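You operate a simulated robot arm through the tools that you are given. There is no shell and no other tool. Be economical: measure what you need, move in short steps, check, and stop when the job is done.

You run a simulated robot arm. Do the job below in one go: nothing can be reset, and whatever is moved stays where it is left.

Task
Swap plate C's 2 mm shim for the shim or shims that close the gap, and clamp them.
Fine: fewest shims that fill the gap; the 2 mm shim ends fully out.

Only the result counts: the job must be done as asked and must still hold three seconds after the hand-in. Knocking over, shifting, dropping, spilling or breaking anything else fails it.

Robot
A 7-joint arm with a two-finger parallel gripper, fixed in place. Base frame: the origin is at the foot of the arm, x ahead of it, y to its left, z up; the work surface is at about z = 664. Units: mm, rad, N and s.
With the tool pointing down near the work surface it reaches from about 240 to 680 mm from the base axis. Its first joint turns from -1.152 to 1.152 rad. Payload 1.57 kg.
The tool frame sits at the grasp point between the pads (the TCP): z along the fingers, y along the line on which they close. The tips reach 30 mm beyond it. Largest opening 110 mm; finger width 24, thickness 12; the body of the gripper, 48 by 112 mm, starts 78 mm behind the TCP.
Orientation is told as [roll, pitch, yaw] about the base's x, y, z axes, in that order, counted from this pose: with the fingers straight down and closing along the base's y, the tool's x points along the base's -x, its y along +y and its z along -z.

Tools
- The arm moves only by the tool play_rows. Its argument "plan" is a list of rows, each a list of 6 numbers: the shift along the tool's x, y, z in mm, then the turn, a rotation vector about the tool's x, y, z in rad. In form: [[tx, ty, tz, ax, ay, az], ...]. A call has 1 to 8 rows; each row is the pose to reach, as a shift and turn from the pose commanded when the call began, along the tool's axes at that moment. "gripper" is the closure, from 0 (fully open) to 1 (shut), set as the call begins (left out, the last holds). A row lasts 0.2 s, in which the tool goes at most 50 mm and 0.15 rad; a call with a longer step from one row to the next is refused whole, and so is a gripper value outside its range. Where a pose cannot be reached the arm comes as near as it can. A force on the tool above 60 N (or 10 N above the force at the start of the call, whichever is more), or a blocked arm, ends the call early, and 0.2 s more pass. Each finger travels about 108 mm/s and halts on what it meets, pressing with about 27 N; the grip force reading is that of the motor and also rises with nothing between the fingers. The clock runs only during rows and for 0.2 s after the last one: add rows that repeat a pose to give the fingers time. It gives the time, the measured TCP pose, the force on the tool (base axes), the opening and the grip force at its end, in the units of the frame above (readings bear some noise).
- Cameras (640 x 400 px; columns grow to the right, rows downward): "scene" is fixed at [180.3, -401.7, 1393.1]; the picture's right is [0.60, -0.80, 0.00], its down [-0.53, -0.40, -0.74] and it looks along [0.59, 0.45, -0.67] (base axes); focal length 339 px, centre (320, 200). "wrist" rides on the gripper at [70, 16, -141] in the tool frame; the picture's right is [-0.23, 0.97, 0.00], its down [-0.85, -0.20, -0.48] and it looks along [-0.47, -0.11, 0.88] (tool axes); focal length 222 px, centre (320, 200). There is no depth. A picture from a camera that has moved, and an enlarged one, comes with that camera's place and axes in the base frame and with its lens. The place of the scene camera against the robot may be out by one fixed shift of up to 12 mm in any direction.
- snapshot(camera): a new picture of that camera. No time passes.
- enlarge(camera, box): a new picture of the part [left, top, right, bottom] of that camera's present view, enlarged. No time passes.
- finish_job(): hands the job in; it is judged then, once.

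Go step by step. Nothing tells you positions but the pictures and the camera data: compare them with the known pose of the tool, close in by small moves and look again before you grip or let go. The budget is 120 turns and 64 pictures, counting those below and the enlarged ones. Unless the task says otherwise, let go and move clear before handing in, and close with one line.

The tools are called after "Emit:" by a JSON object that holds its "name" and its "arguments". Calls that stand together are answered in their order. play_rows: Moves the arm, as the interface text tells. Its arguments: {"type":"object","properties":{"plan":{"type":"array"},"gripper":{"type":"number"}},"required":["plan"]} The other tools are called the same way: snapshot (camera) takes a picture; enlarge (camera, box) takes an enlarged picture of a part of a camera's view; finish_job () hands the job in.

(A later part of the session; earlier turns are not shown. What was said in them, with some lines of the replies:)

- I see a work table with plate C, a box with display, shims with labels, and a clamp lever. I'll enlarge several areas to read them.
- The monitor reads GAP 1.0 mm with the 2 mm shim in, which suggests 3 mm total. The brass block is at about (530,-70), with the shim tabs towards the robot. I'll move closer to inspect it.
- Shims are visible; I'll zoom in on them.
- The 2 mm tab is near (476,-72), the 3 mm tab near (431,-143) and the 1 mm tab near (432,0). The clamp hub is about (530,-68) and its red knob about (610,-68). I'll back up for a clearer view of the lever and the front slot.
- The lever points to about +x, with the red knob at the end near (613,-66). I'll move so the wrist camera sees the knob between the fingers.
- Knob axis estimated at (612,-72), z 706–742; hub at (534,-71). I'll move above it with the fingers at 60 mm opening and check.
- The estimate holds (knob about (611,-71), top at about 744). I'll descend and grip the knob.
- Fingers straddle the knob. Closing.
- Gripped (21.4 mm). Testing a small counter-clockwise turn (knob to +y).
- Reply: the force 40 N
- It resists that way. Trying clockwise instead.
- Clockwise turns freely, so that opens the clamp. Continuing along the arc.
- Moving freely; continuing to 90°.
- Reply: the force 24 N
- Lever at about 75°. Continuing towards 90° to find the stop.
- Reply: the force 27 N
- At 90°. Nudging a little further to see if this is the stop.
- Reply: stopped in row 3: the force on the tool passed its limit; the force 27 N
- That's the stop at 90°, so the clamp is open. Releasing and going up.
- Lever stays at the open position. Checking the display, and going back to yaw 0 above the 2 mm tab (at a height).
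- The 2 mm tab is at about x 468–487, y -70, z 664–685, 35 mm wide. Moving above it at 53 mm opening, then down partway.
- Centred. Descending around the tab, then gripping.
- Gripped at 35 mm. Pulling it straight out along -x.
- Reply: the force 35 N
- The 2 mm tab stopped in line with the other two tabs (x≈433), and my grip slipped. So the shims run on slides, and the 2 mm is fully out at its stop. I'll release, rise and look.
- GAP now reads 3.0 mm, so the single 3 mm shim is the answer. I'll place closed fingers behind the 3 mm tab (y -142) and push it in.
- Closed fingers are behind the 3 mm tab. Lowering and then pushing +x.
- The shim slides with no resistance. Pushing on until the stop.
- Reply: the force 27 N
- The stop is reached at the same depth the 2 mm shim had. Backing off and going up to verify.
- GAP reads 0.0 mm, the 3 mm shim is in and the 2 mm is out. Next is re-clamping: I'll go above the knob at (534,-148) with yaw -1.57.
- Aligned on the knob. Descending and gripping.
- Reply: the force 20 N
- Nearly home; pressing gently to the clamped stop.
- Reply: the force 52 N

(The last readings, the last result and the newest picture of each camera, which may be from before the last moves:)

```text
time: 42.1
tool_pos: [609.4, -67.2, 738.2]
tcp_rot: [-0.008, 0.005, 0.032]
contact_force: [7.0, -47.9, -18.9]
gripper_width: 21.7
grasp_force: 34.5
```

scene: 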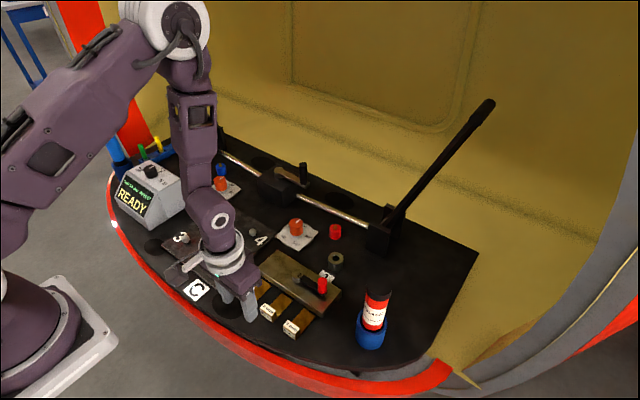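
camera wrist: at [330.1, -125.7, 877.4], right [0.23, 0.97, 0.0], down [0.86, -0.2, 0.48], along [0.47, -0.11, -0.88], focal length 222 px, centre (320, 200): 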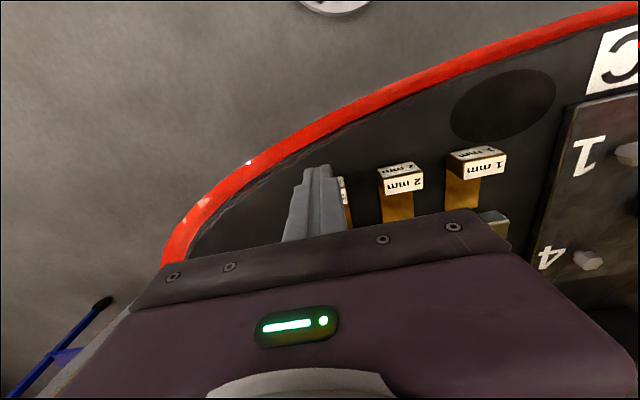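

At the clamped stop. Releasing and rising.

Emit:
{"name": "play_rows", "arguments": {"plan": [[0, 0, 0, 0, 0, 0], [0, 0, 0, 0, 0, 0], [0, 0, -40, 0, 0, 0], [0, 0, -80, 0, 0, 0], [30, 0, -120, 0, 0, 0], [70, 0, -145, 0, 0, 0], [110, 0, -160, 0, 0, 0], [110, 0, -160, 0, 0, 0]], "gripper": 0.45}}

Emit:
{"name": "snapshot", "arguments": {"camera": "wrist"}}

Emit:
{"name": "snapshot", "arguments": {"camera": "scene"}}

Emit:
{"name": "enlarge", "arguments": {"camera": "scene", "box": [230, 220, 390, 340]}}

Emit:
{"name": "enlarge", "arguments": {"camera": "scene", "box": [100, 150, 200, 230]}}

```text
time: 43.9
tool_pos: [498.4, -63.6, 898.4]
tcp_rot: [-0.001, 0.003, 0.031]
contact_force: [-0.1, -0.4, 0.2]
gripper_width: 60.5
grasp_force: 0.1
```

```text
22 pictures are left
camera wrist: at [430.0, -50.2, 1039.8], right [0.2, 0.98, 0.0], down [0.86, -0.17, 0.48], along [0.47, -0.1, -0.88], focal length 222 px, centre (320, 200)
```

wrist: 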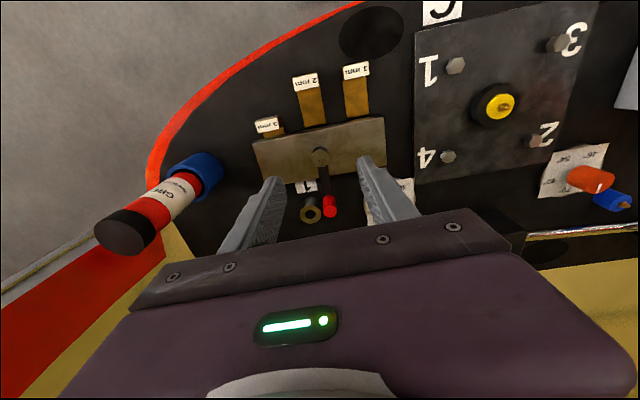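

```text
21 pictures are left
```

scene: 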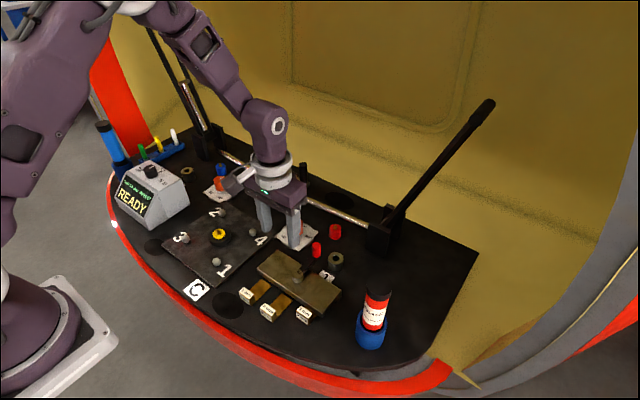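

```text
3.33 times, centred on (310, 280) of scene
camera zoom: at [180.3, -401.7, 1393.1], right [0.6, -0.8, 0.0], down [-0.53, -0.4, -0.74], along [0.59, 0.45, -0.67], focal length 1130 px, centre (353, -67)
```

zoom: 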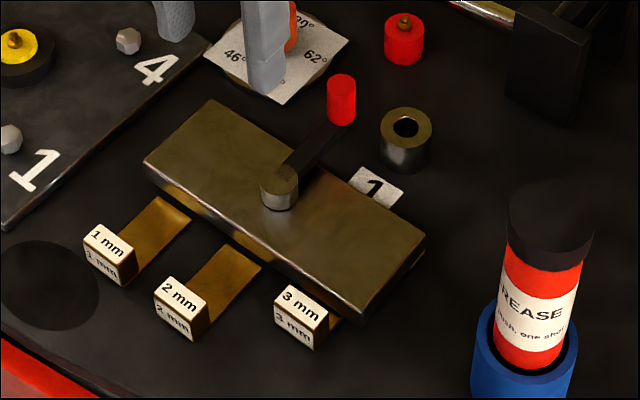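

```text
5.00 times, centred on (150, 190) of scene
camera zoom: at [180.3, -401.7, 1393.1], right [0.6, -0.8, 0.0], down [-0.53, -0.4, -0.74], along [0.59, 0.45, -0.67], focal length 1694 px, centre (1170, 250)
```

zoom: 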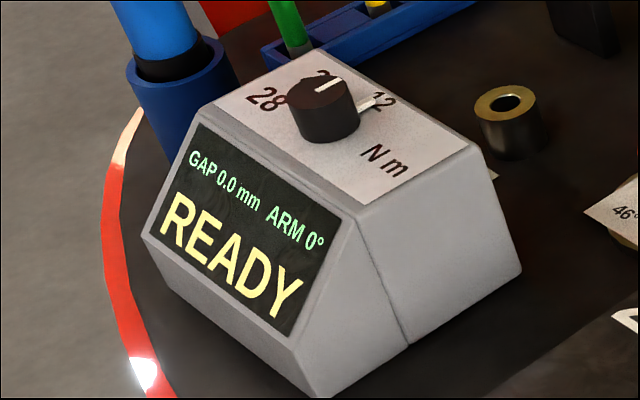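

The gap reads 0.0 mm, the lever is back at its clamped stop, the 2 mm shim is fully out, and the arm is clear. Handing in.

Emit:
{"name": "finish_job", "arguments": {}}

```text
The job is handed in.
```

I swapped the 2 mm shim for the single 3 mm shim and clamped it; the display reads GAP 0.0 mm and the 2 mm shim is fully out.
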